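You operate a simulated robot arm through the tools that you are given. There is no shell and no other tool.

The job below is to be done with a simulated robot arm. You get a single attempt, and the scene is never put back.

Task
Put things in order on the front table. At the end: the blue glue bottle from the front table stands on top of the brown carton (marked "TIES"); the brown block from the front table stands on top of the white packet (marked "KEEP DRY"); the brown wooden brush from the front table stands where the blue glue bottle stood; the silver steel cup from the front table stands where the brown wooden brush stood; whatever was shut is shut again. Leave all else as you found it, and nothing knocked over.

It is judged by the outcome, as a careful person would: the job done as asked, and still so three seconds after it is handed in. It fails if anything else is knocked over, pushed out of place, dropped, spilled or broken.

Robot
A 7-joint arm with a two-finger parallel gripper, fixed in place. Base frame: the origin is at the foot of the arm, x ahead of it, y to its left, z up; the work surface is at about z = 78. Readings come in cm, rad, newtons and seconds.
With the tool pointing down near the work surface it reaches from about 30 to 70 cm from the base axis. Its first joint turns from -1.152 to 1.152 rad. Payload 1.57 kg.
The TCP is the grasp point between the finger pads, 3 cm short of the fingertips. In the tool frame z runs along the fingers and y along their closing line. Largest opening 11 cm; finger width 2.4, thickness 1.2; the body of the gripper, 4.8 by 11.2 cm, starts 7.8 cm behind the TCP.
Orientation is that of the tool frame in the base frame, as a unit quaternion [w, x, y, z]. With the fingers straight down and closing along the base's y, the tool's x points along the base's -x, its y along +y and its z along -z.

Tools
- The arm moves only by the tool move_arm. Its argument "increments" is a list that holds one entry, the list of rows, each a list of 7 numbers: the opening in per cent of the stroke, from 0 (shut) to 100 (fully open), then the shift along the tool's x, y, z in cm, then the turn, a rotation vector about the tool's x, y, z in rad. In form: [[[grip, tx, ty, tz, wx, wy, wz], ...]]. A call has 1 to 20 rows; each row shifts and turns the commanded pose from where the row before left it, along the tool's axes as they then stand. Each row takes 0.2 s and may step no farther than 5 cm and 0.15 rad from the row before; otherwise, or with a gripper value out of range, the whole call is refused. A pose out of reach is approached as far as the arm can. The call stops where the force on the tool passes 40 N (or 10 N more than at its start, if that is more) or the arm is blocked; 0.2 s more then pass. The fingers move at their own pace (about 10.8 cm/s each) and stop on an object; they squeeze with about 39 N. The grip force told is the motor's: it shows also when the fingers shut on nothing. Time passes only in rows, and 0.2 s behind the last, so rows that do not move let the fingers close. It gives the time, the measured TCP pose, the force on the tool (base axes), the opening and the grip force at its end, in the units of the frame above (readings bear some noise), with the torque about the TCP (base axes, N m) and any sound that the robot's microphone picked up, and new pictures: "show" is both (left out), scene, wrist or none.
- Cameras (640 x 400 px; columns grow to the right, rows downward): "scene" is fixed at [16.81, -39.42, 140.24]; the picture's right is [0.73, -0.68, 0.00], its down [-0.39, -0.42, -0.82] and it looks along [0.56, 0.60, -0.57] (base axes); focal length 309 px, centre (320, 200). "wrist" rides on the gripper at [7, 1.6, -14.1] in the tool frame; the picture's right is [-0.23, 0.97, 0.00], its down [-0.85, -0.20, -0.48] and it looks along [-0.47, -0.11, 0.88] (tool axes); focal length 222 px, centre (320, 200). There is no depth. A picture from a camera that has moved, and an enlarged one, comes with that camera's place and axes in the base frame and with its lens.
- enlarge(camera, box): a new picture of the part [left, top, right, bottom] of that camera's present view, enlarged. The clock stands still meanwhile.
- sign_off(): hands the job in; it is judged then, once.

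Places have to be worked out from the pictures, the camera data and where the tool is seen. Open the gripper and draw the arm clear of the work before you hand the job in, unless the task says otherwise.

The tools are called as name(argument=value, ...) on one line, values as JSON. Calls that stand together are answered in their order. move_arm: Moves the arm, as the interface text tells. Its arguments: {"type":"object","properties":{"increments":{"type":"array","items":{"type":"array","items":{"type":"array","items":{"type":"number"}}}},"show":{"type":"string","enum":["both","scene","wrist","none"]}},"required":["increments"]} The other tools are called the same way: enlarge (camera, box) takes an enlarged picture of a part of a camera's view; sign_off () hands the job in.

At the start:

```text
time: 0.0
ee_pos: [34.4, -4.46, 118.61]
tcp_rot: [0.0, 0.0, 1.0, 0.0]
force: [0.1, -0.2, -0.2]
torque: [0.02, -0.02, 0.0]
grip_width: 10.99
grasp_force: 0.1
```

scene: 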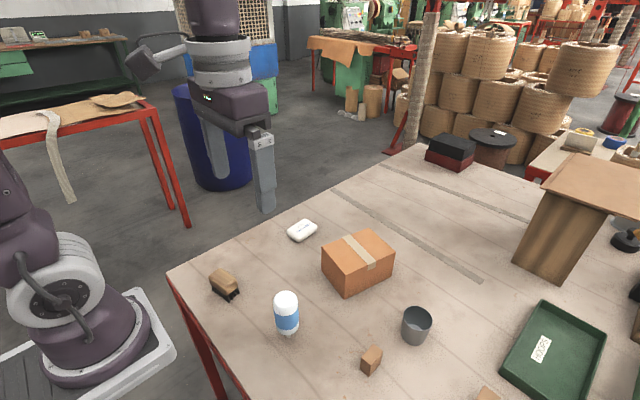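
wrist: 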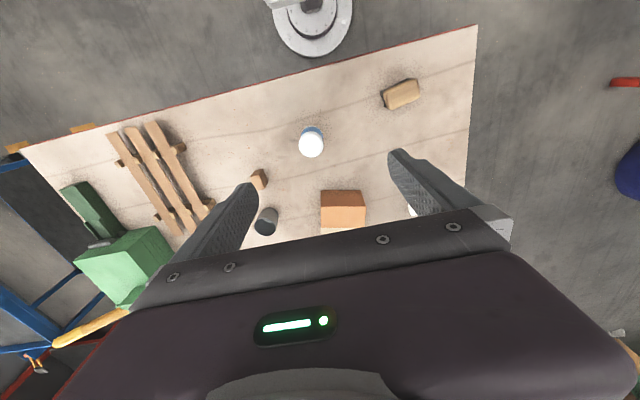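

I start by looking closely at the scene to identify the objects and read the markings.

enlarge(camera="scene", box=[180, 200, 420, 350])

enlarge(camera="scene", box=[340, 250, 640, 400])

enlarge(camera="wrist", box=[200, 50, 480, 250])

```text
2.67 times, centred on (300, 275) of scene
camera zoom: at [16.81, -39.42, 140.24], right [0.73, -0.68, 0.0], down [-0.39, -0.42, -0.82], along [0.56, 0.6, -0.57], focal length 825 px, centre (373, 0)
```

zoom: 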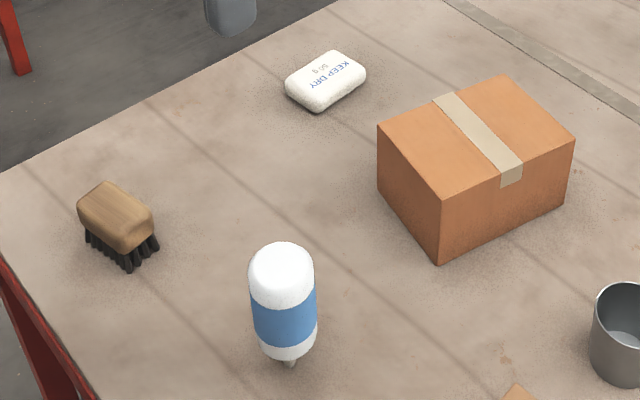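

```text
2.13 times, centred on (490, 325) of scene
camera zoom: at [16.81, -39.42, 140.24], right [0.73, -0.68, 0.0], down [-0.39, -0.42, -0.82], along [0.56, 0.6, -0.57], focal length 660 px, centre (-43, -67)
```

zoom: 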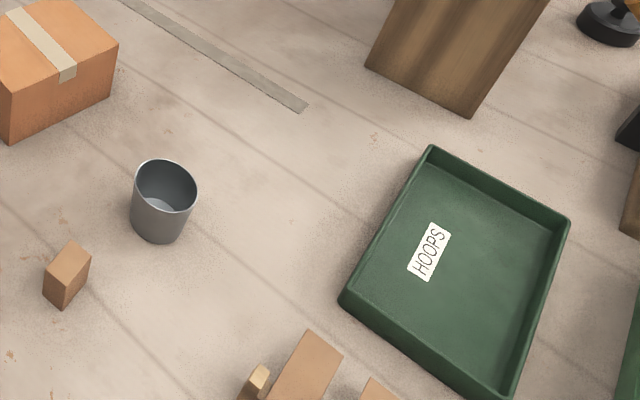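

```text
2.00 times, centred on (340, 150) of wrist
camera zoom: at [27.4, -2.84, 132.82], right [0.23, 0.97, 0.0], down [0.85, -0.2, 0.48], along [0.47, -0.11, -0.88], focal length 444 px, centre (280, 300)
```

zoom: 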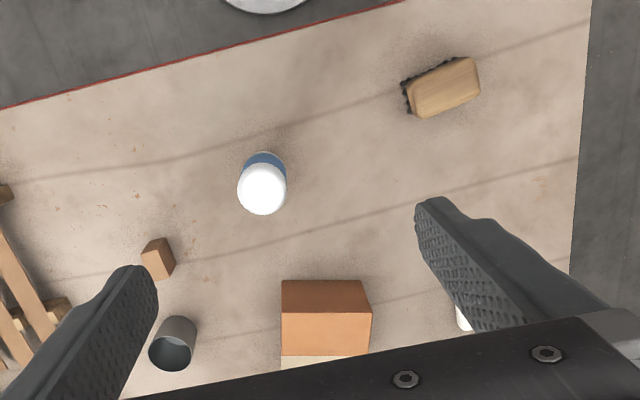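

The bottle has something odd at its foot and the carton mark isn't visible; I look closer at both.

enlarge(camera="scene", box=[255, 275, 319, 345])

enlarge(camera="scene", box=[310, 220, 406, 300])

enlarge(camera="scene", box=[200, 255, 248, 305])

enlarge(camera="scene", box=[400, 100, 640, 260])

enlarge(camera="scene", box=[280, 210, 328, 250])

```text
5.71 times, centred on (287, 310) of scene
camera zoom: at [16.81, -39.42, 140.24], right [0.73, -0.68, 0.0], down [-0.39, -0.42, -0.82], along [0.56, 0.6, -0.57], focal length 1768 px, centre (509, -429)
```

zoom: 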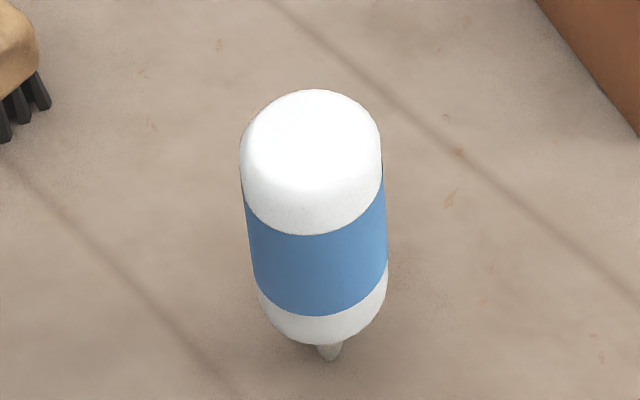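

```text
5.00 times, centred on (358, 260) of scene
camera zoom: at [16.81, -39.42, 140.24], right [0.73, -0.68, 0.0], down [-0.39, -0.42, -0.82], along [0.56, 0.6, -0.57], focal length 1547 px, centre (130, -100)
```

zoom: 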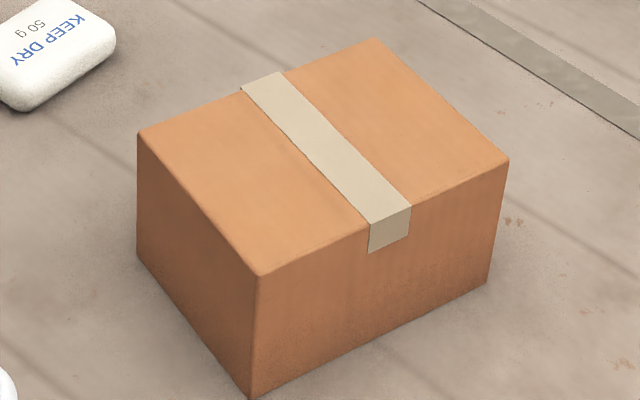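

```text
8.00 times, centred on (224, 280) of scene
camera zoom: at [16.81, -39.42, 140.24], right [0.73, -0.68, 0.0], down [-0.39, -0.42, -0.82], along [0.56, 0.6, -0.57], focal length 2476 px, centre (1088, -440)
```

zoom: 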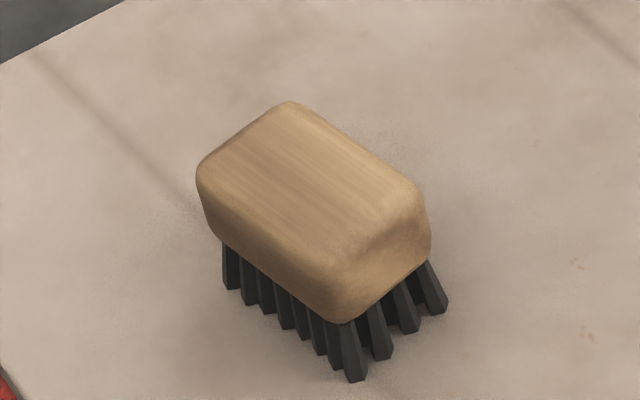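

```text
2.50 times, centred on (520, 180) of scene
camera zoom: at [16.81, -39.42, 140.24], right [0.73, -0.68, 0.0], down [-0.39, -0.42, -0.82], along [0.56, 0.6, -0.57], focal length 774 px, centre (-180, 250)
```

zoom: 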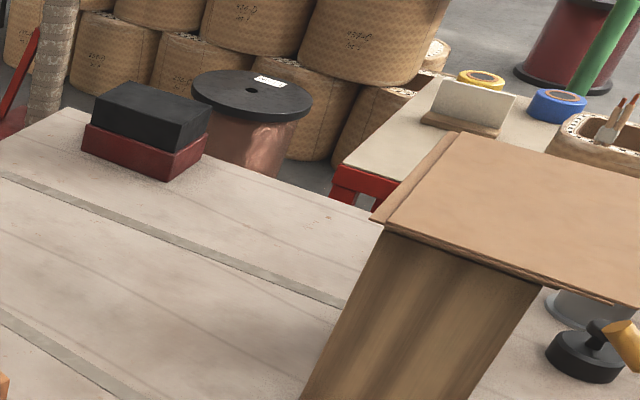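

```text
10.00 times, centred on (304, 230) of scene
camera zoom: at [16.81, -39.42, 140.24], right [0.73, -0.68, 0.0], down [-0.39, -0.42, -0.82], along [0.56, 0.6, -0.57], focal length 3094 px, centre (480, -100)
```

zoom: 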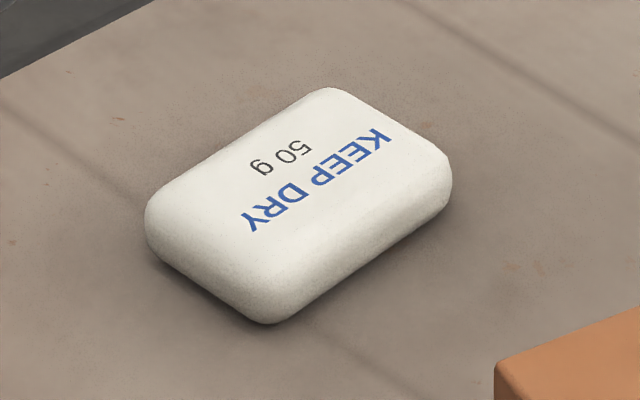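

I judge bottle ≈ (37.6,-7.4), carton centre ≈ (61.8,-5.2, top ~87), packet ≈ (60,14.6), brush ≈ (33.7,12.6), cup ≈ (57.5,-25.5), block ≈ (45,-24). First I move up high and forward a little to survey with the wrist camera.

move_arm(increments=[[[100, -4, 0, 0, 0, 0, 0], [100, -4, 0, 0, 0, 0, 0], [100, -4, 0, 0, 0, 0, 0], [100, 0, 0, 0, 0, 0, 0]]])

```text
time: 1.0
ee_pos: [46.47, -4.29, 118.47]
tcp_rot: [0.0, 0.0, 1.0, 0.0]
force: [0.3, 0.4, -0.8]
torque: [-0.01, -0.01, -0.01]
grip_width: 11.01
grasp_force: 0.1
camera wrist: at [39.34, -2.84, 132.64], right [0.23, 0.97, 0.0], down [0.86, -0.2, 0.48], along [0.47, -0.11, -0.88], focal length 222 px, centre (320, 200)
```

scene: 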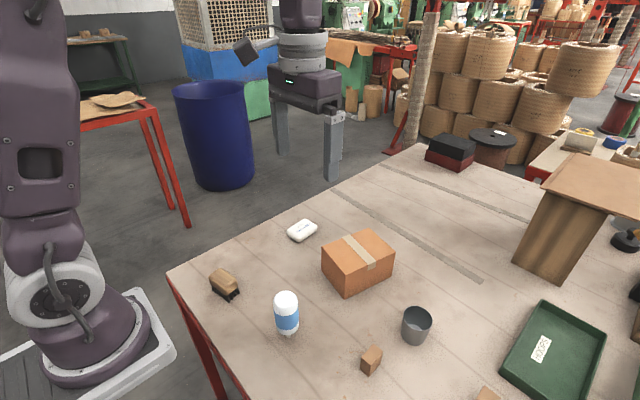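
wrist: 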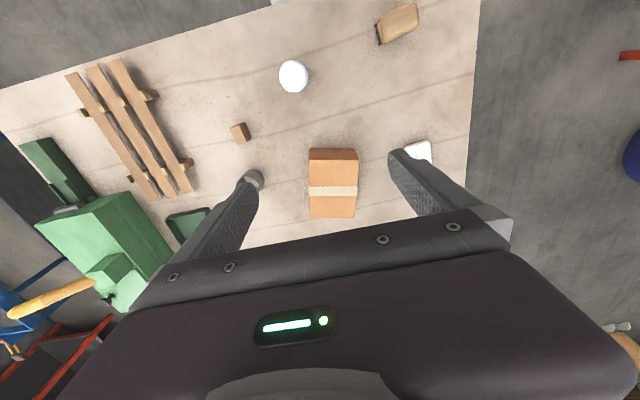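

The table holds one brown carton on the visible side, a slatted wooden piece, a tray and bins. I turn the gripper 90° (camera toward +y) to see the carton's left side and the packet.

move_arm(increments=[[[100, 0, 0, 0, 0, 0, 0.15], [100, 0, 0, 0, 0, 0, 0.15], [100, 0, 0, 0, 0, 0, 0.15], [100, 0, 0, 0, 0, 0, 0.15], [100, 0, 0, 0, 0, 0, 0.15], [100, 0, 0, 0, 0, 0, 0.15], [100, 0, 0, 0, 0, 0, 0.15], [100, 0, 0, 0, 0, 0, 0.15], [100, 0, 0, 0, 0, 0, 0.15], [100, 0, 0, 0, 0, 0, 0.15], [100, 0, 0, 0, 0, 0, 0.0708], [100, 4, 3, 0, 0, 0, 0], [100, 4, 3, 0, 0, 0, 0], [100, 4, 3, 0, 0, 0, 0], [100, 4, 3, 0, 0, 0, 0], [100, 0, 0, 0, 0, 0, 0]]])

```text
time: 4.4
ee_pos: [58.47, 11.62, 118.63]
tcp_rot: [-0.001, 0.707, 0.707, -0.001]
force: [0.5, 0.3, -0.4]
torque: [-0.01, 0.0, 0.0]
grip_width: 11.02
grasp_force: 0.0
camera wrist: at [60.1, 18.5, 132.73], right [0.97, -0.23, 0.0], down [-0.2, -0.86, 0.48], along [-0.11, -0.47, -0.88], focal length 222 px, centre (320, 200)
```

scene: 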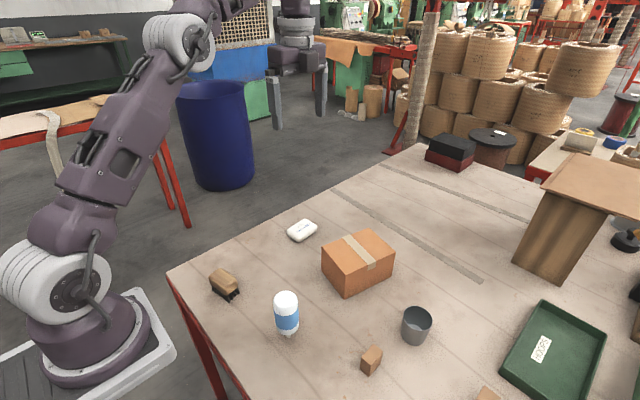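
wrist: 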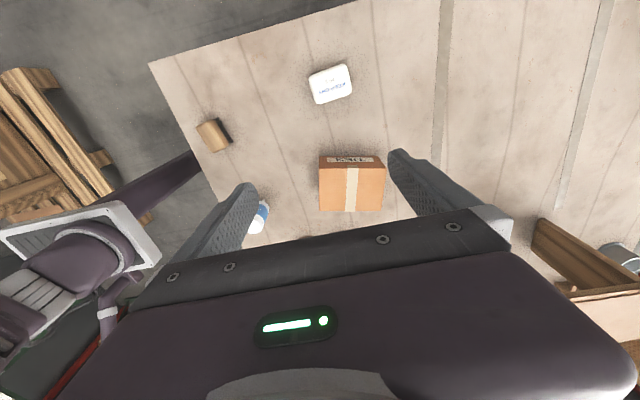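

A label shows on the carton's +y face. I enlarge it, plus the packet and brush, to measure.

enlarge(camera="wrist", box=[310, 140, 400, 220])

enlarge(camera="wrist", box=[300, 55, 364, 115])

enlarge(camera="wrist", box=[185, 105, 281, 245])

```text
5.00 times, centred on (355, 180) of wrist
camera zoom: at [60.1, 18.5, 132.73], right [0.97, -0.23, 0.0], down [-0.2, -0.86, 0.48], along [-0.11, -0.47, -0.88], focal length 1111 px, centre (145, 300)
```

zoom: 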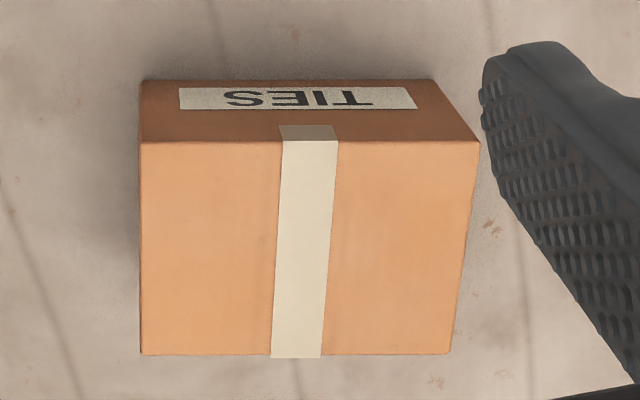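

```text
6.67 times, centred on (332, 85) of wrist
camera zoom: at [60.1, 18.5, 132.73], right [0.97, -0.23, 0.0], down [-0.2, -0.86, 0.48], along [-0.11, -0.47, -0.88], focal length 1481 px, centre (240, 967)
```

zoom: 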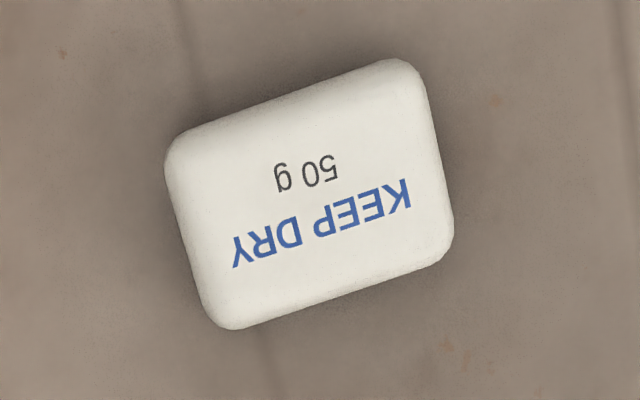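

```text
2.86 times, centred on (233, 175) of wrist
camera zoom: at [60.1, 18.5, 132.73], right [0.97, -0.23, 0.0], down [-0.2, -0.86, 0.48], along [-0.11, -0.47, -0.88], focal length 635 px, centre (569, 271)
```

zoom: 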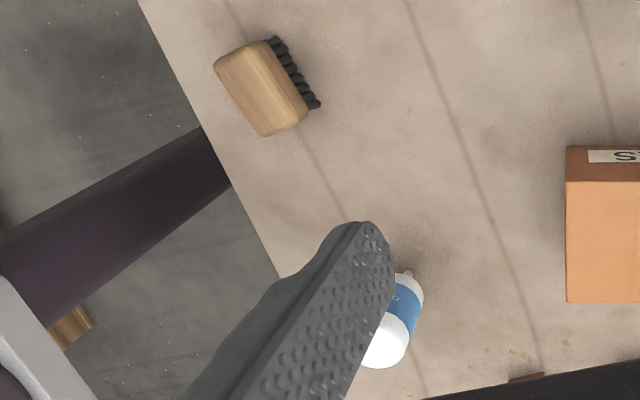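

The carton is confirmed "TIES" (centre ≈ (61.9,-5.2), top ≈ 87, edges skewed by ~-13°). Now I go above the bottle, keeping the fingers well above it.

move_arm(increments=[[[100, -2.72, -3, 1.5, 0, 0, 0], [100, -2.72, -3, 1.5, 0, 0, 0], [100, -2.72, -3, 1.5, 0, 0, 0], [100, -2.72, -3, 1.5, 0, 0, 0], [100, -2.72, -3, 1.5, 0, 0, 0], [100, -2.72, -3, 1.5, 0, 0, 0], [100, -2.72, -3, 1.5, 0, 0, 0], [100, 0, 0, 0, 0, 0, 0]]])

```text
time: 6.2
ee_pos: [37.24, -7.47, 108.0]
tcp_rot: [0.0, 0.707, 0.707, 0.0]
force: [0.2, 0.0, -0.4]
torque: [0.0, 0.04, 0.01]
grip_width: 11.01
grasp_force: 0.1
camera wrist: at [38.85, -0.62, 122.24], right [0.97, -0.23, 0.0], down [-0.2, -0.86, 0.48], along [-0.11, -0.47, -0.88], focal length 222 px, centre (320, 200)
```

scene: 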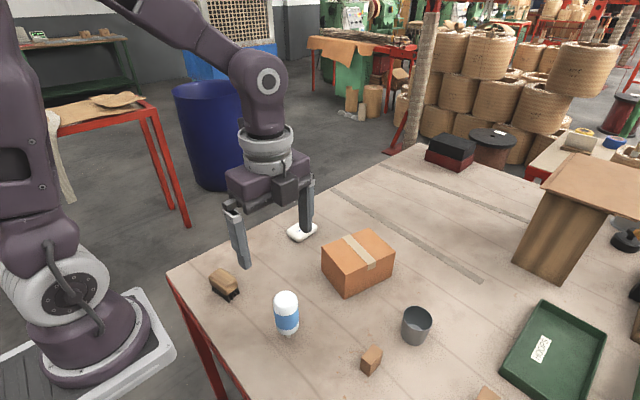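
wrist: 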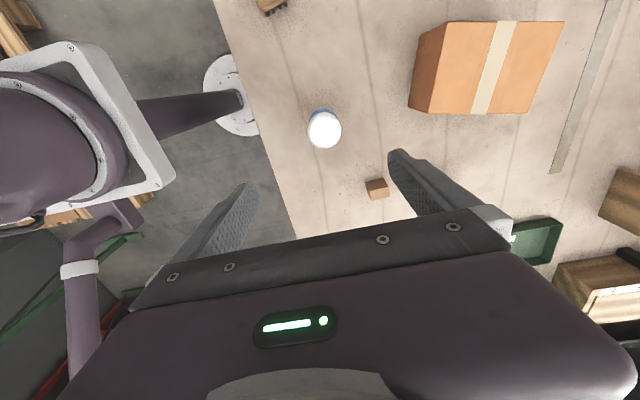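

The bottle is visible in the wrist view; I enlarge for its centre and foot.

enlarge(camera="wrist", box=[296, 100, 352, 156])

enlarge(camera="wrist", box=[350, 160, 414, 216])

```text
7.14 times, centred on (324, 128) of wrist
camera zoom: at [38.85, -0.62, 122.24], right [0.97, -0.23, 0.0], down [-0.2, -0.86, 0.48], along [-0.11, -0.47, -0.88], focal length 1587 px, centre (291, 714)
```

zoom: 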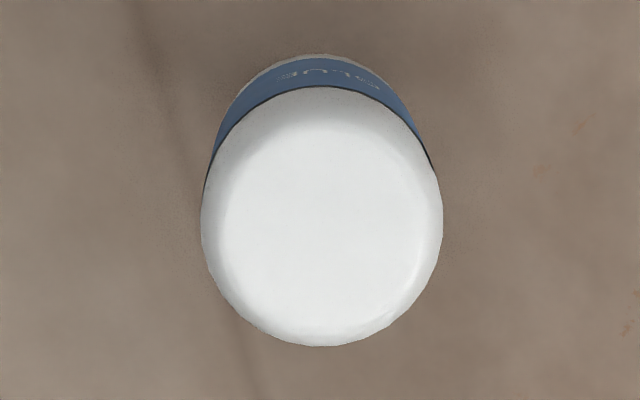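

```text
7.14 times, centred on (382, 188) of wrist
camera zoom: at [38.85, -0.62, 122.24], right [0.97, -0.23, 0.0], down [-0.2, -0.86, 0.48], along [-0.11, -0.47, -0.88], focal length 1587 px, centre (-123, 286)
```

zoom: 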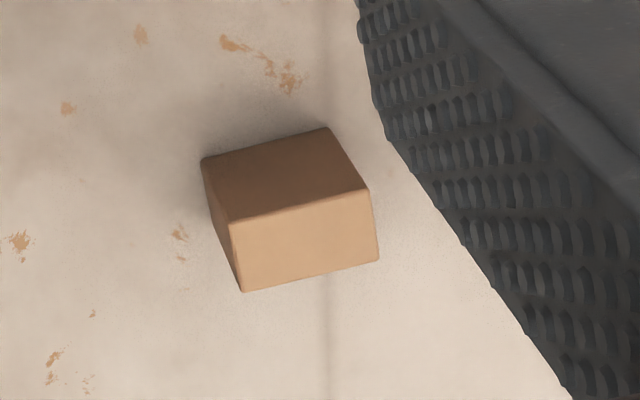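

I check the text on the bottle label to tell which way up it is.

enlarge(camera="wrist", box=[314, 103, 336, 117])

```text
16.00 times, centred on (325, 110) of wrist
camera zoom: at [38.85, -0.62, 122.24], right [0.97, -0.23, 0.0], down [-0.2, -0.86, 0.48], along [-0.11, -0.47, -0.88], focal length 3554 px, centre (240, 1640)
```

zoom: 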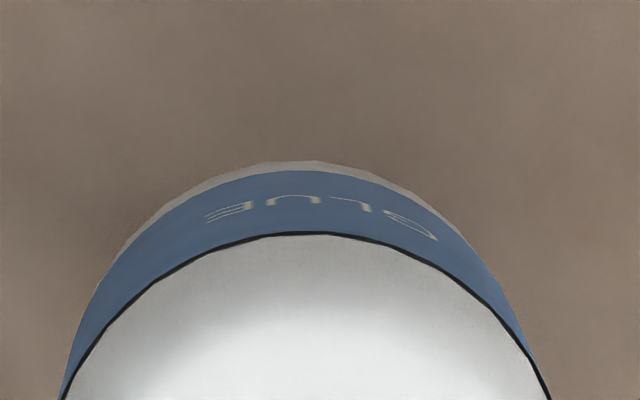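

The label text is upright with the bottle as it stands now, so I keep that orientation. The wrist view puts the bottle at ≈ (37.9,-6.7); I shift and lower part way to refine.

move_arm(increments=[[[100, 0.7, 0.6, 2.5, 0, 0, 0], [100, 0, 0, 2.5, 0, 0, 0], [100, 0, 0, 2.5, 0, 0, 0], [100, 0, 0, 0, 0, 0, 0]]])

enlarge(camera="scene", box=[220, 220, 348, 350])

enlarge(camera="wrist", box=[280, 90, 368, 210])

```text
time: 7.2
ee_pos: [37.9, -6.76, 100.66]
tcp_rot: [0.0, 0.707, 0.707, 0.0]
force: [0.5, 0.0, 0.7]
torque: [0.0, -0.01, 0.0]
grip_width: 10.98
grasp_force: 0.0
camera wrist: at [39.59, 0.12, 114.84], right [0.97, -0.23, 0.0], down [-0.2, -0.86, 0.48], along [-0.11, -0.47, -0.88], focal length 222 px, centre (320, 200)
```

scene: 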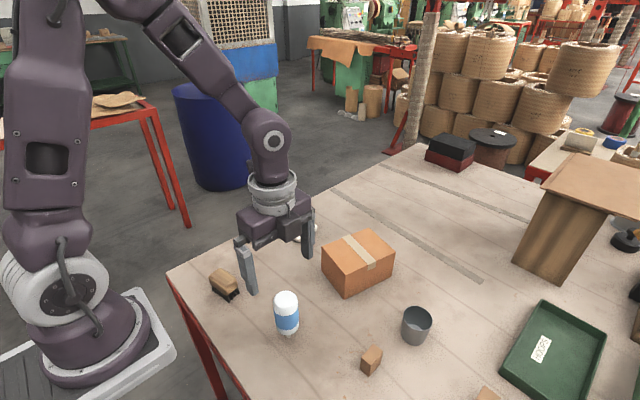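
wrist: 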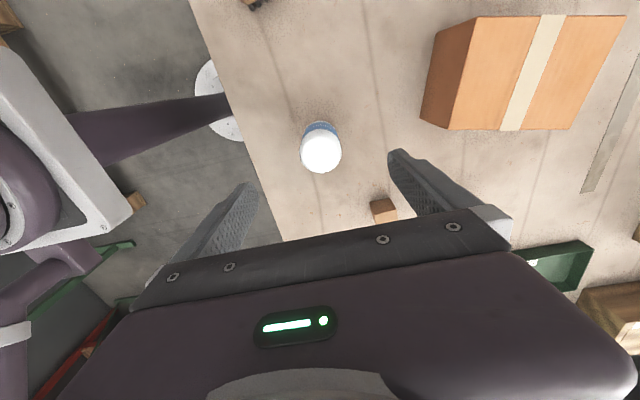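

```text
3.08 times, centred on (284, 285) of scene
camera zoom: at [16.81, -39.42, 140.24], right [0.73, -0.68, 0.0], down [-0.39, -0.42, -0.82], along [0.56, 0.6, -0.57], focal length 952 px, centre (431, -62)
```

zoom: 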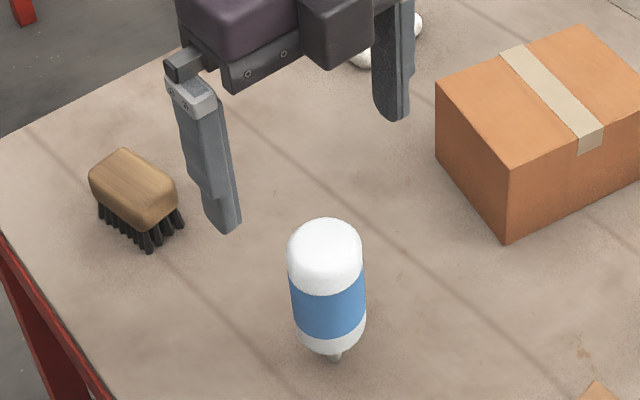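

```text
3.33 times, centred on (324, 150) of wrist
camera zoom: at [39.59, 0.12, 114.84], right [0.97, -0.23, 0.0], down [-0.2, -0.86, 0.48], along [-0.11, -0.47, -0.88], focal length 740 px, centre (307, 367)
```

zoom: 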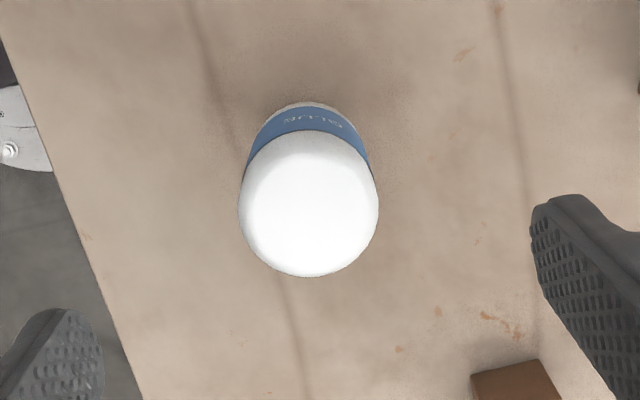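

Triangulating the two wrist views: bottle axis ≈ (37.95,-7.05), top z ≈ 90. I descend to grasp height z ≈ 85.5 with open fingers.

move_arm(increments=[[[100, -0.28, 0.04, 2.5, 0, 0, 0], [100, 0, 0, 2.5, 0, 0, 0], [100, 0, 0, 2.5, 0, 0, 0], [100, 0, 0, 2.5, 0, 0, 0], [100, 0, 0, 2.5, 0, 0, 0], [100, 0, 0, 2.5, 0, 0, 0], [100, 0, 0, 0, 0, 0, 0]]])

enlarge(camera="scene", box=[220, 220, 348, 350])

enlarge(camera="wrist", box=[220, 100, 420, 240])

```text
time: 8.8
ee_pos: [38.02, -7.06, 85.4]
tcp_rot: [0.0, 0.707, 0.708, 0.0]
force: [-0.3, -0.1, -0.2]
torque: [-0.01, 0.03, 0.01]
grip_width: 10.99
grasp_force: 0.0
camera wrist: at [39.6, -0.2, 99.72], right [0.97, -0.23, 0.0], down [-0.2, -0.86, 0.48], along [-0.11, -0.47, -0.88], focal length 222 px, centre (320, 200)
```

scene: 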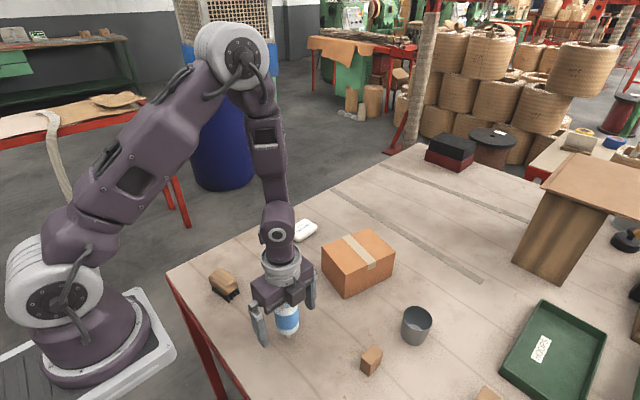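
wrist: 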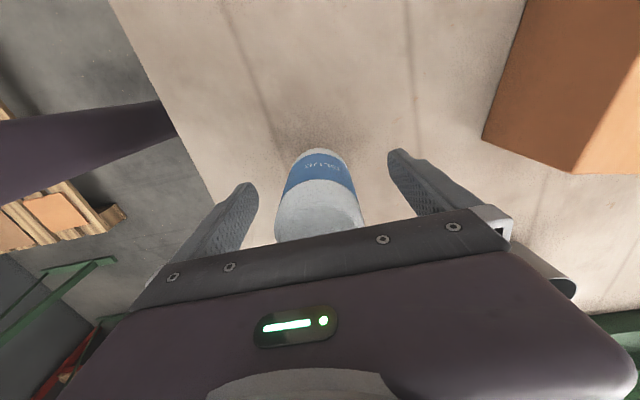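

```text
3.08 times, centred on (284, 285) of scene
camera zoom: at [16.81, -39.42, 140.24], right [0.73, -0.68, 0.0], down [-0.39, -0.42, -0.82], along [0.56, 0.6, -0.57], focal length 952 px, centre (431, -62)
```

zoom: 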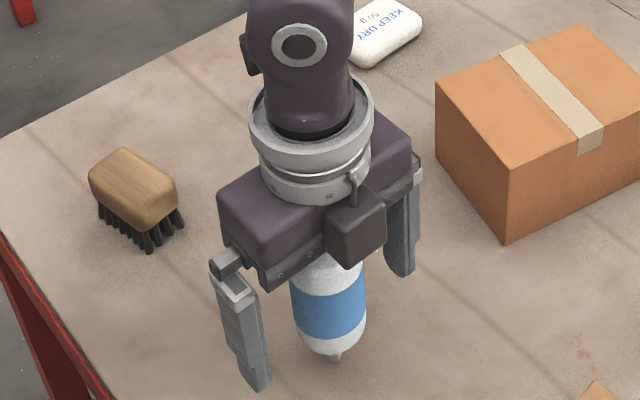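

```text
2.86 times, centred on (320, 170) of wrist
camera zoom: at [39.6, -0.2, 99.72], right [0.97, -0.23, 0.0], down [-0.2, -0.86, 0.48], along [-0.11, -0.47, -0.88], focal length 635 px, centre (320, 286)
```

zoom: 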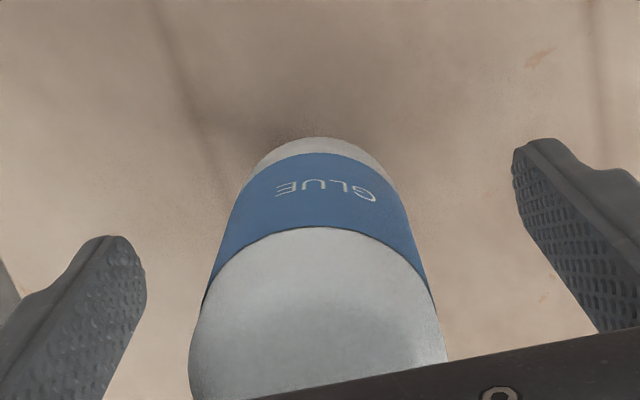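

The bottle sits centred between the fingers with clearance under the gripper body. I close on it.

move_arm(increments=[[[40, 0, 0, 0, 0, 0, 0], [30, 0, 0, 0, 0, 0, 0], [20, 0, 0, 0, 0, 0, 0], [20, 0, 0, 0, 0, 0, 0], [20, 0, 0, 0, 0, 0, 0]]])

```text
time: 10.0
ee_pos: [38.04, -7.12, 85.63]
tcp_rot: [0.0, 0.707, 0.707, 0.0]
force: [0.0, 0.0, -0.2]
torque: [0.01, 0.1, 0.01]
grip_width: 4.7
grasp_force: 39.3
camera wrist: at [39.61, -0.2, 99.75], right [0.97, -0.23, 0.0], down [-0.2, -0.86, 0.48], along [-0.11, -0.47, -0.88], focal length 222 px, centre (320, 200)
```

scene: 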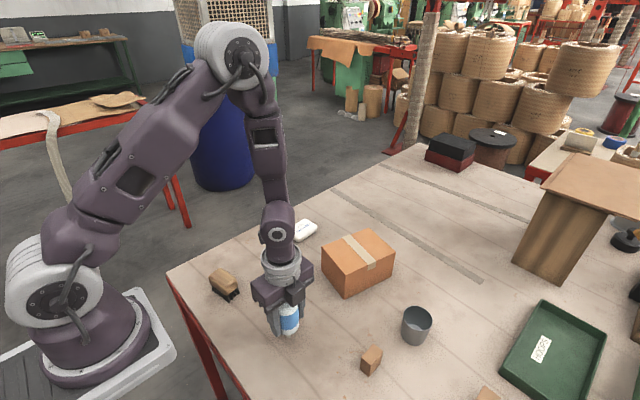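
wrist: 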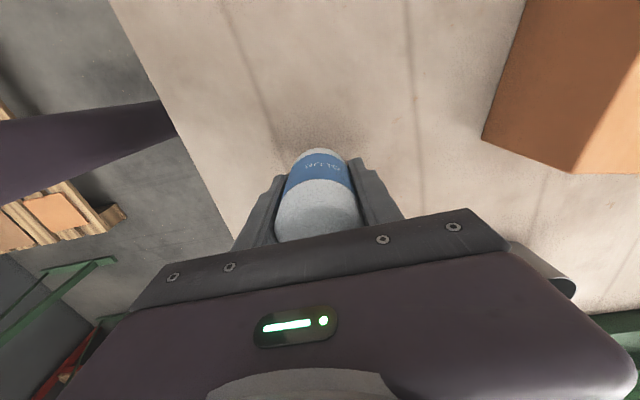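

Gripped at 4.7 cm width; the bottle's old spot is TCP ≈ (38.0,-7.1). I lift straight up 15 cm.

move_arm(increments=[[[20, 0, 0, -1, 0, 0, 0], [20, 0, 0, -2, 0, 0, 0], [20, 0, 0, -3, 0, 0, 0], [20, 0, 0, -3, 0, 0, 0], [20, 0, 0, -3, 0, 0, 0], [20, 0, 0, -3, 0, 0, 0], [20, 0, 0, -2, 0, 0, 0], [20, 0, 0, 0, 0, 0, 0]]])

enlarge(camera="scene", box=[220, 200, 360, 350])

```text
time: 11.8
ee_pos: [37.88, -6.96, 102.59]
tcp_rot: [0.0, 0.707, 0.707, 0.0]
force: [0.1, -0.8, -1.3]
torque: [-0.02, 0.02, 0.01]
grip_width: 4.69
grasp_force: 39.3
camera wrist: at [39.44, -0.13, 116.92], right [0.97, -0.23, 0.0], down [-0.2, -0.86, 0.48], along [-0.11, -0.47, -0.88], focal length 222 px, centre (320, 200)
```

scene: 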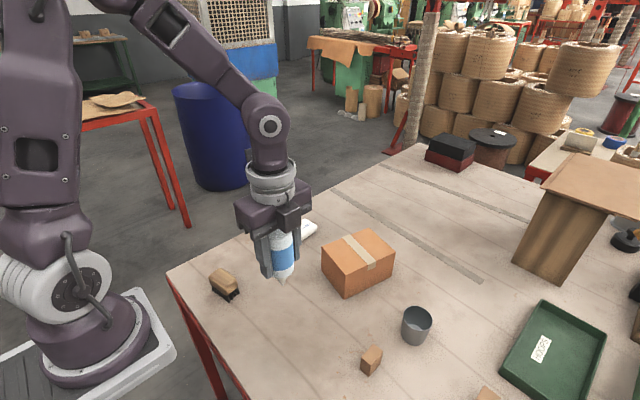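
wrist: 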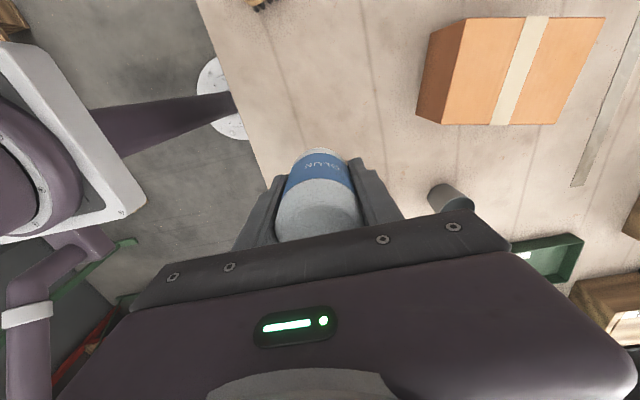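

```text
2.67 times, centred on (290, 275) of scene
camera zoom: at [16.81, -39.42, 140.24], right [0.73, -0.68, 0.0], down [-0.39, -0.42, -0.82], along [0.56, 0.6, -0.57], focal length 825 px, centre (400, 0)
```

zoom: 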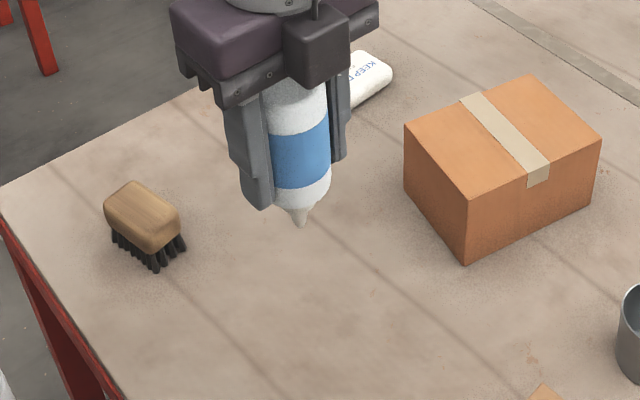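

The nozzle at the bottle's foot is now better seen. I zoom in on it to judge what it stands on.

enlarge(camera="scene", box=[264, 240, 308, 290])

```text
8.00 times, centred on (286, 265) of scene
camera zoom: at [16.81, -39.42, 140.24], right [0.73, -0.68, 0.0], down [-0.39, -0.42, -0.82], along [0.56, 0.6, -0.57], focal length 2476 px, centre (592, -320)
```

zoom: 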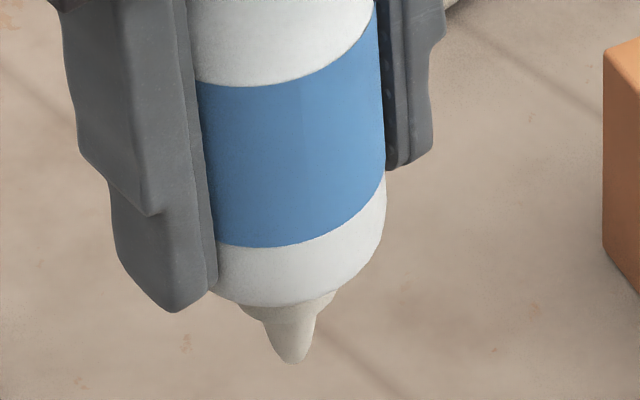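

The bottle stood on its nozzle, label upright; I'll keep that pose and release cautiously, ready to re-grip. Now I carry it over the carton centre (61.9,-5.2), base about 8 cm above the top.

move_arm(increments=[[[20, 0.1, 1, 0, 0, 0, 0], [20, 0.2, 2.5, 0, 0, 0, 0], [20, 0.2, 3, 0, 0, 0, 0], [20, 0.2, 3, 0, 0, 0, 0], [20, 0.2, 3, 0, 0, 0, 0], [20, 0.2, 3, 0, 0, 0, 0], [20, 0.2, 3, 0, 0, 0, 0], [20, 0.2, 3, 0, 0, 0, 0], [20, 0.2, 1.5, 0, 0, 0, 0], [20, 0.06, 1, 0, 0, 0, 0], [20, 0, 0, 0, 0, 0, 0], [20, 0, 0, 0, 0, 0, 0]]])

enlarge(camera="scene", box=[300, 170, 420, 310])

```text
time: 14.4
ee_pos: [62.02, -5.32, 102.65]
tcp_rot: [0.0, 0.707, 0.708, 0.0]
force: [0.0, 0.5, -1.0]
torque: [-0.02, 0.01, 0.02]
grip_width: 4.71
grasp_force: 38.5
camera wrist: at [63.63, 1.67, 116.84], right [0.97, -0.23, 0.0], down [-0.2, -0.86, 0.48], along [-0.11, -0.47, -0.88], focal length 222 px, centre (320, 200)
```

scene: 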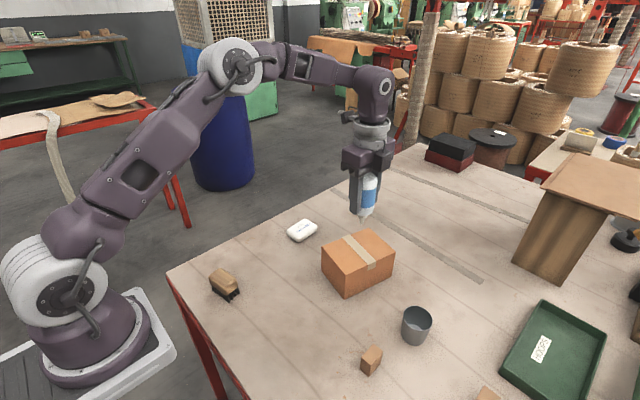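
wrist: 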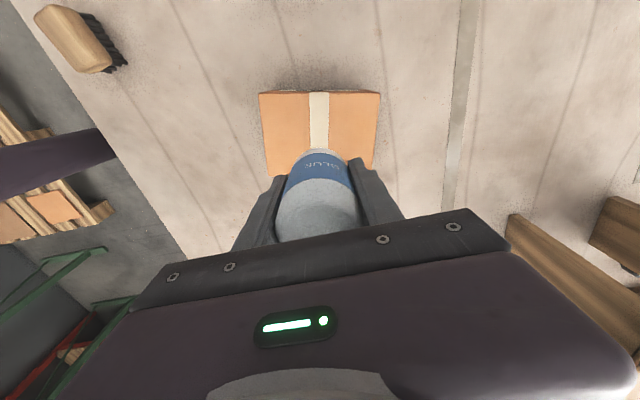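

```text
2.86 times, centred on (360, 240) of scene
camera zoom: at [16.82, -39.42, 140.24], right [0.73, -0.68, 0.0], down [-0.39, -0.42, -0.82], along [0.56, 0.6, -0.57], focal length 884 px, centre (206, 86)
```

zoom: 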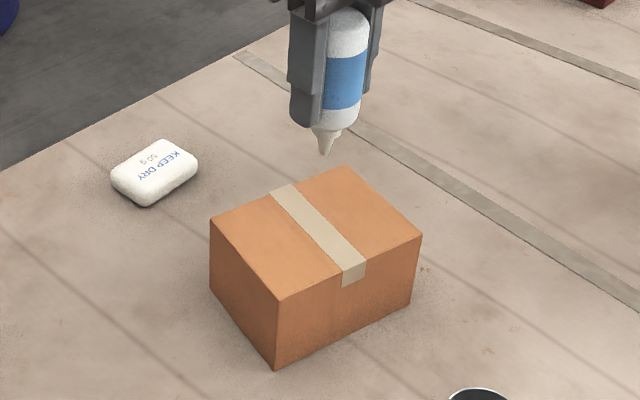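

The bottle is over the carton's middle, tip at z ≈ 94.5, about 7.5 above the top. I lower to just short of contact.

move_arm(increments=[[[20, 0, 0, 2, 0, 0, 0], [20, 0, 0, 2, 0, 0, 0], [20, 0, 0, 1.5, 0, 0, 0], [20, 0, 0, 0.8, 0, 0, 0], [20, 0, 0, 0, 0, 0, 0]]])

enlarge(camera="scene", box=[320, 190, 400, 290])

```text
time: 15.6
ee_pos: [62.18, -5.2, 96.3]
tcp_rot: [0.0, 0.707, 0.708, -0.001]
force: [-0.9, 0.6, -1.7]
torque: [0.01, 0.01, -0.01]
grip_width: 4.7
grasp_force: 39.2
camera wrist: at [63.68, 1.68, 110.54], right [0.97, -0.23, 0.0], down [-0.2, -0.86, 0.48], along [-0.11, -0.47, -0.88], focal length 222 px, centre (320, 200)
```

scene: 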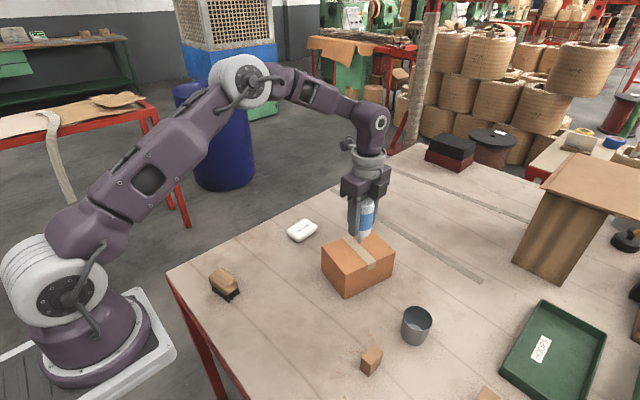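
wrist: 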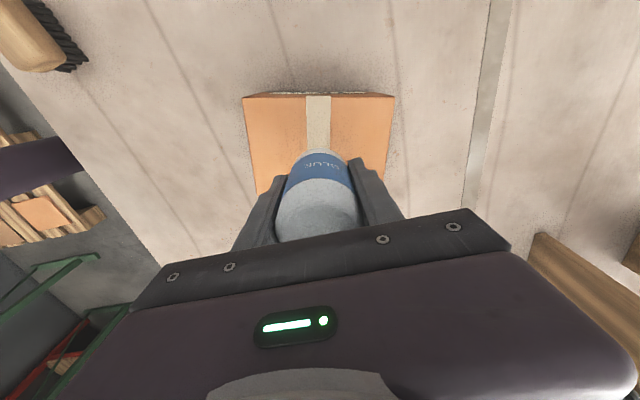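

```text
4.00 times, centred on (360, 240) of scene
camera zoom: at [16.82, -39.42, 140.24], right [0.73, -0.68, 0.0], down [-0.39, -0.42, -0.82], along [0.56, 0.6, -0.57], focal length 1238 px, centre (160, 40)
```

zoom: 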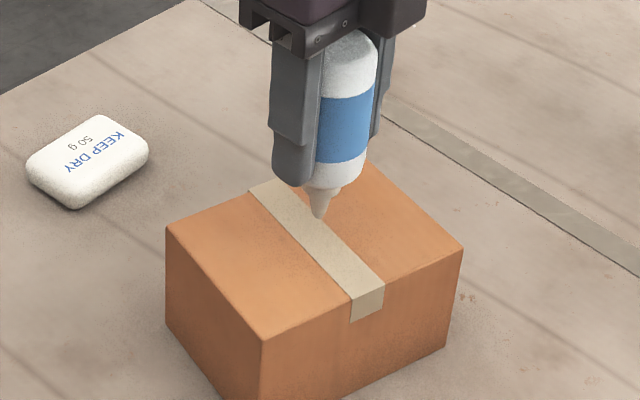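

Tip about 1 cm above the carton. I lower in small steps watching the force.

move_arm(increments=[[[20, 0, 0, 0.3, 0, 0, 0], [20, 0, 0, 0.2, 0, 0, 0], [20, 0, 0, 0, 0, 0, 0]]], show="none")

move_arm(increments=[[[20, 0, 0, 0.2, 0, 0, 0], [20, 0, 0, 0.2, 0, 0, 0], [20, 0, 0, 0, 0, 0, 0]]], show="none")

move_arm(increments=[[[20, 0, 0, 0.2, 0, 0, 0], [20, 0, 0, 0, 0, 0, 0]]], show="scene")

enlarge(camera="scene", box=[320, 190, 400, 290])

```text
time: 16.4
ee_pos: [62.08, -5.19, 95.91]
tcp_rot: [0.0, 0.707, 0.708, 0.0]
force: [0.8, 0.9, -1.5]
torque: [0.04, -0.02, 0.03]
grip_width: 4.69
grasp_force: 38.6
```

```text
time: 17.2
ee_pos: [62.22, -5.22, 95.47]
tcp_rot: [0.0, 0.707, 0.707, 0.0]
force: [0.6, 0.1, -1.7]
torque: [0.03, 0.0, -0.03]
grip_width: 4.72
grasp_force: 39.0
```

```text
time: 17.8
ee_pos: [62.17, -5.3, 95.26]
tcp_rot: [0.0, 0.708, 0.706, 0.0]
force: [0.3, 0.1, -1.2]
torque: [0.02, 0.0, 0.04]
grip_width: 4.69
grasp_force: 38.4
```

scene: 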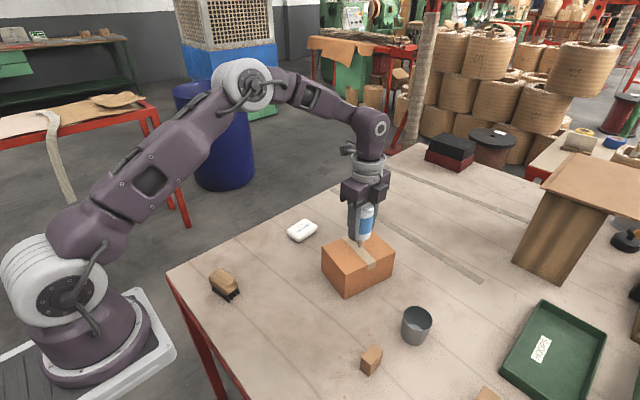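

```text
4.00 times, centred on (360, 240) of scene
camera zoom: at [16.82, -39.42, 140.24], right [0.73, -0.68, 0.0], down [-0.39, -0.42, -0.82], along [0.56, 0.6, -0.57], focal length 1238 px, centre (160, 40)
```

zoom: 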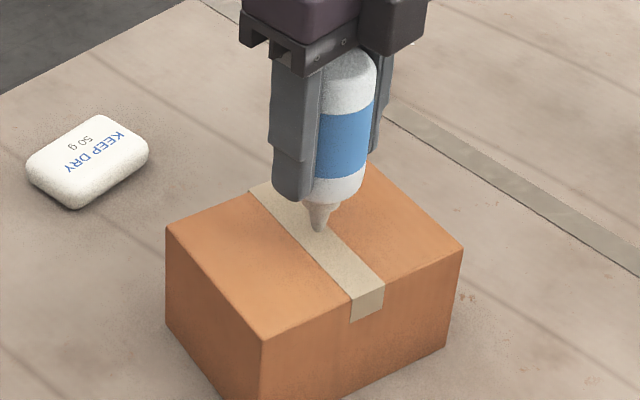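

No contact yet (force still just the bottle's weight). Continue in 0.15 cm steps.

move_arm(increments=[[[20, 0, 0, 0.15, 0, 0, 0], [20, 0, 0, 0, 0, 0, 0]]], show="none")

move_arm(increments=[[[20, 0, 0, 0.15, 0, 0, 0], [20, 0, 0, 0, 0, 0, 0]]], show="none")

move_arm(increments=[[[20, 0, 0, 0.15, 0, 0, 0], [20, 0, 0, 0, 0, 0, 0]]], show="none")

enlarge(camera="scene", box=[320, 190, 400, 290])

```text
time: 18.4
ee_pos: [62.14, -5.2, 95.0]
tcp_rot: [0.0, 0.707, 0.708, 0.0]
force: [0.1, 0.1, -1.6]
torque: [-0.02, 0.01, -0.01]
grip_width: 4.71
grasp_force: 39.3
```

```text
time: 19.0
ee_pos: [62.14, -5.26, 94.83]
tcp_rot: [-0.001, 0.706, 0.708, 0.0]
force: [-0.7, 0.2, -1.6]
torque: [0.0, 0.01, 0.01]
grip_width: 4.72
grasp_force: 38.9
```

```text
time: 19.6
ee_pos: [61.92, -5.32, 94.72]
tcp_rot: [0.0, 0.707, 0.708, 0.0]
force: [0.2, 0.0, -1.1]
torque: [0.01, -0.01, 0.01]
grip_width: 4.71
grasp_force: 39.0
```

```text
4.00 times, centred on (360, 240) of scene
camera zoom: at [16.82, -39.42, 140.24], right [0.73, -0.68, 0.0], down [-0.39, -0.42, -0.82], along [0.56, 0.6, -0.57], focal length 1238 px, centre (160, 40)
```

zoom: 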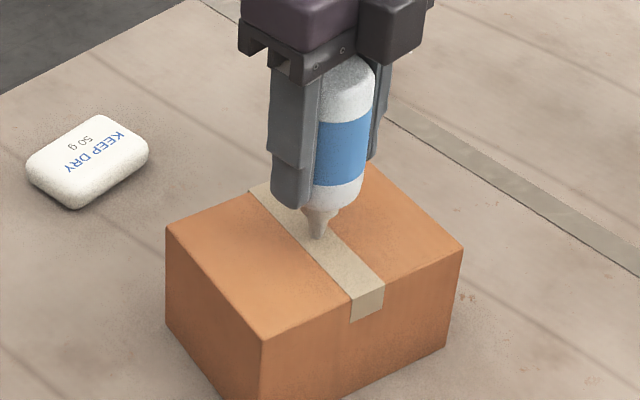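

Still no reaction; continuing downward in small steps.

move_arm(increments=[[[20, 0, 0, 0.15, 0, 0, 0], [20, 0, 0, 0, 0, 0, 0]]], show="none")

move_arm(increments=[[[20, 0, 0, 0.15, 0, 0, 0], [20, 0, 0, 0, 0, 0, 0]]], show="none")

enlarge(camera="scene", box=[340, 220, 380, 270])

```text
time: 20.2
ee_pos: [62.11, -5.21, 94.77]
tcp_rot: [0.0, 0.707, 0.707, 0.001]
force: [-4.0, 0.1, 17.9]
torque: [-0.02, 0.26, 0.0]
grip_width: 4.72
grasp_force: 39.3
```

```text
time: 20.8
ee_pos: [62.04, -5.27, 94.6]
tcp_rot: [0.002, 0.707, 0.707, 0.0]
force: [-5.3, -2.8, 35.2]
torque: [-0.13, 0.32, -0.11]
grip_width: 4.73
grasp_force: 39.4
```

```text
8.00 times, centred on (360, 245) of scene
camera zoom: at [16.73, -39.42, 140.25], right [0.73, -0.68, 0.0], down [-0.39, -0.42, -0.82], along [0.56, 0.6, -0.57], focal length 2476 px, centre (0, -160)
```

zoom: 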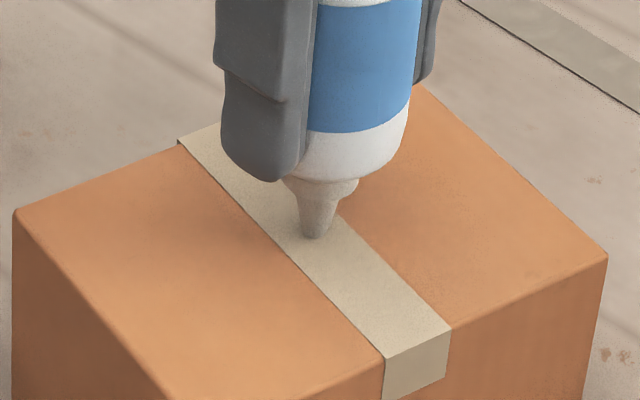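

Contact at TCP z ≈ 94.75. I relieve the pressure, then open just a little so the fingers still guard the bottle.

move_arm(increments=[[[20, 0, 0, -0.15, 0, 0, 0], [20, 0, 0, -0.1, 0, 0, 0], [20, 0, 0, 0, 0, 0, 0]]], show="none")

move_arm(increments=[[[46, 0, 0, 0, 0, 0, 0], [46, 0, 0, 0, 0, 0, 0], [46, 0, 0, 0, 0, 0, 0]]])

enlarge(camera="scene", box=[330, 190, 394, 270])

enlarge(camera="wrist", box=[240, 120, 410, 240])

```text
time: 21.6
ee_pos: [61.94, -5.28, 94.59]
tcp_rot: [-0.002, 0.707, 0.707, -0.001]
force: [0.5, -1.3, 0.8]
torque: [-0.05, -0.06, -0.01]
grip_width: 4.71
grasp_force: 38.8
```

```text
time: 22.4
ee_pos: [62.1, -5.22, 94.73]
tcp_rot: [0.0, 0.707, 0.707, -0.001]
force: [0.1, 0.4, 0.3]
torque: [0.0, 0.0, -0.01]
grip_width: 5.04
grasp_force: 0.1
camera wrist: at [63.63, 1.67, 108.89], right [0.97, -0.23, 0.0], down [-0.2, -0.86, 0.48], along [-0.11, -0.47, -0.88], focal length 222 px, centre (320, 200)
```

scene: 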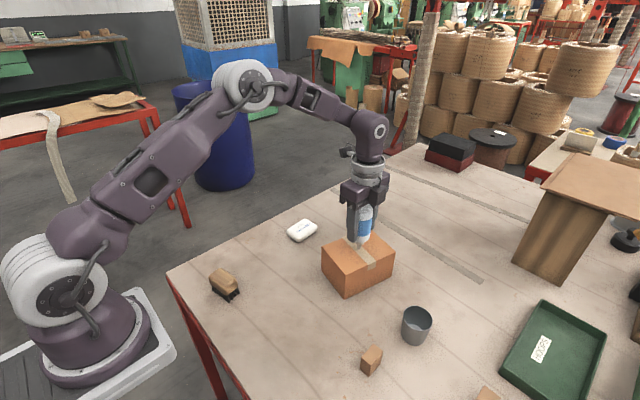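
wrist: 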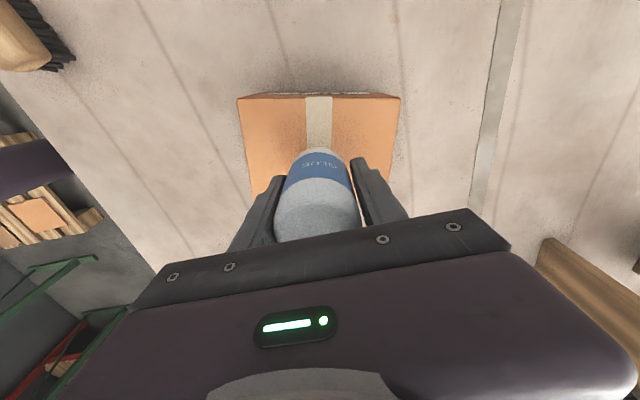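

```text
5.00 times, centred on (362, 230) of scene
camera zoom: at [16.81, -39.42, 140.24], right [0.73, -0.68, 0.0], down [-0.39, -0.42, -0.82], along [0.56, 0.6, -0.57], focal length 1547 px, centre (110, 50)
```

zoom: 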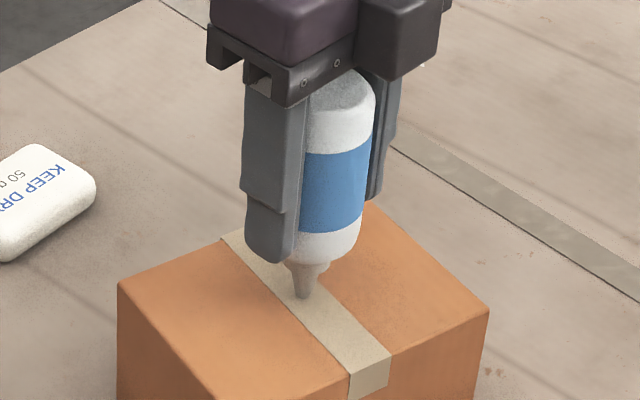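

```text
3.33 times, centred on (325, 180) of wrist
camera zoom: at [63.63, 1.67, 108.89], right [0.97, -0.23, 0.0], down [-0.2, -0.86, 0.48], along [-0.11, -0.47, -0.88], focal length 740 px, centre (303, 267)
```

zoom: 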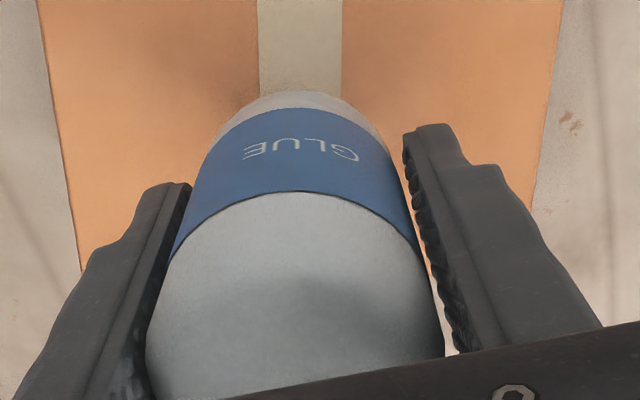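

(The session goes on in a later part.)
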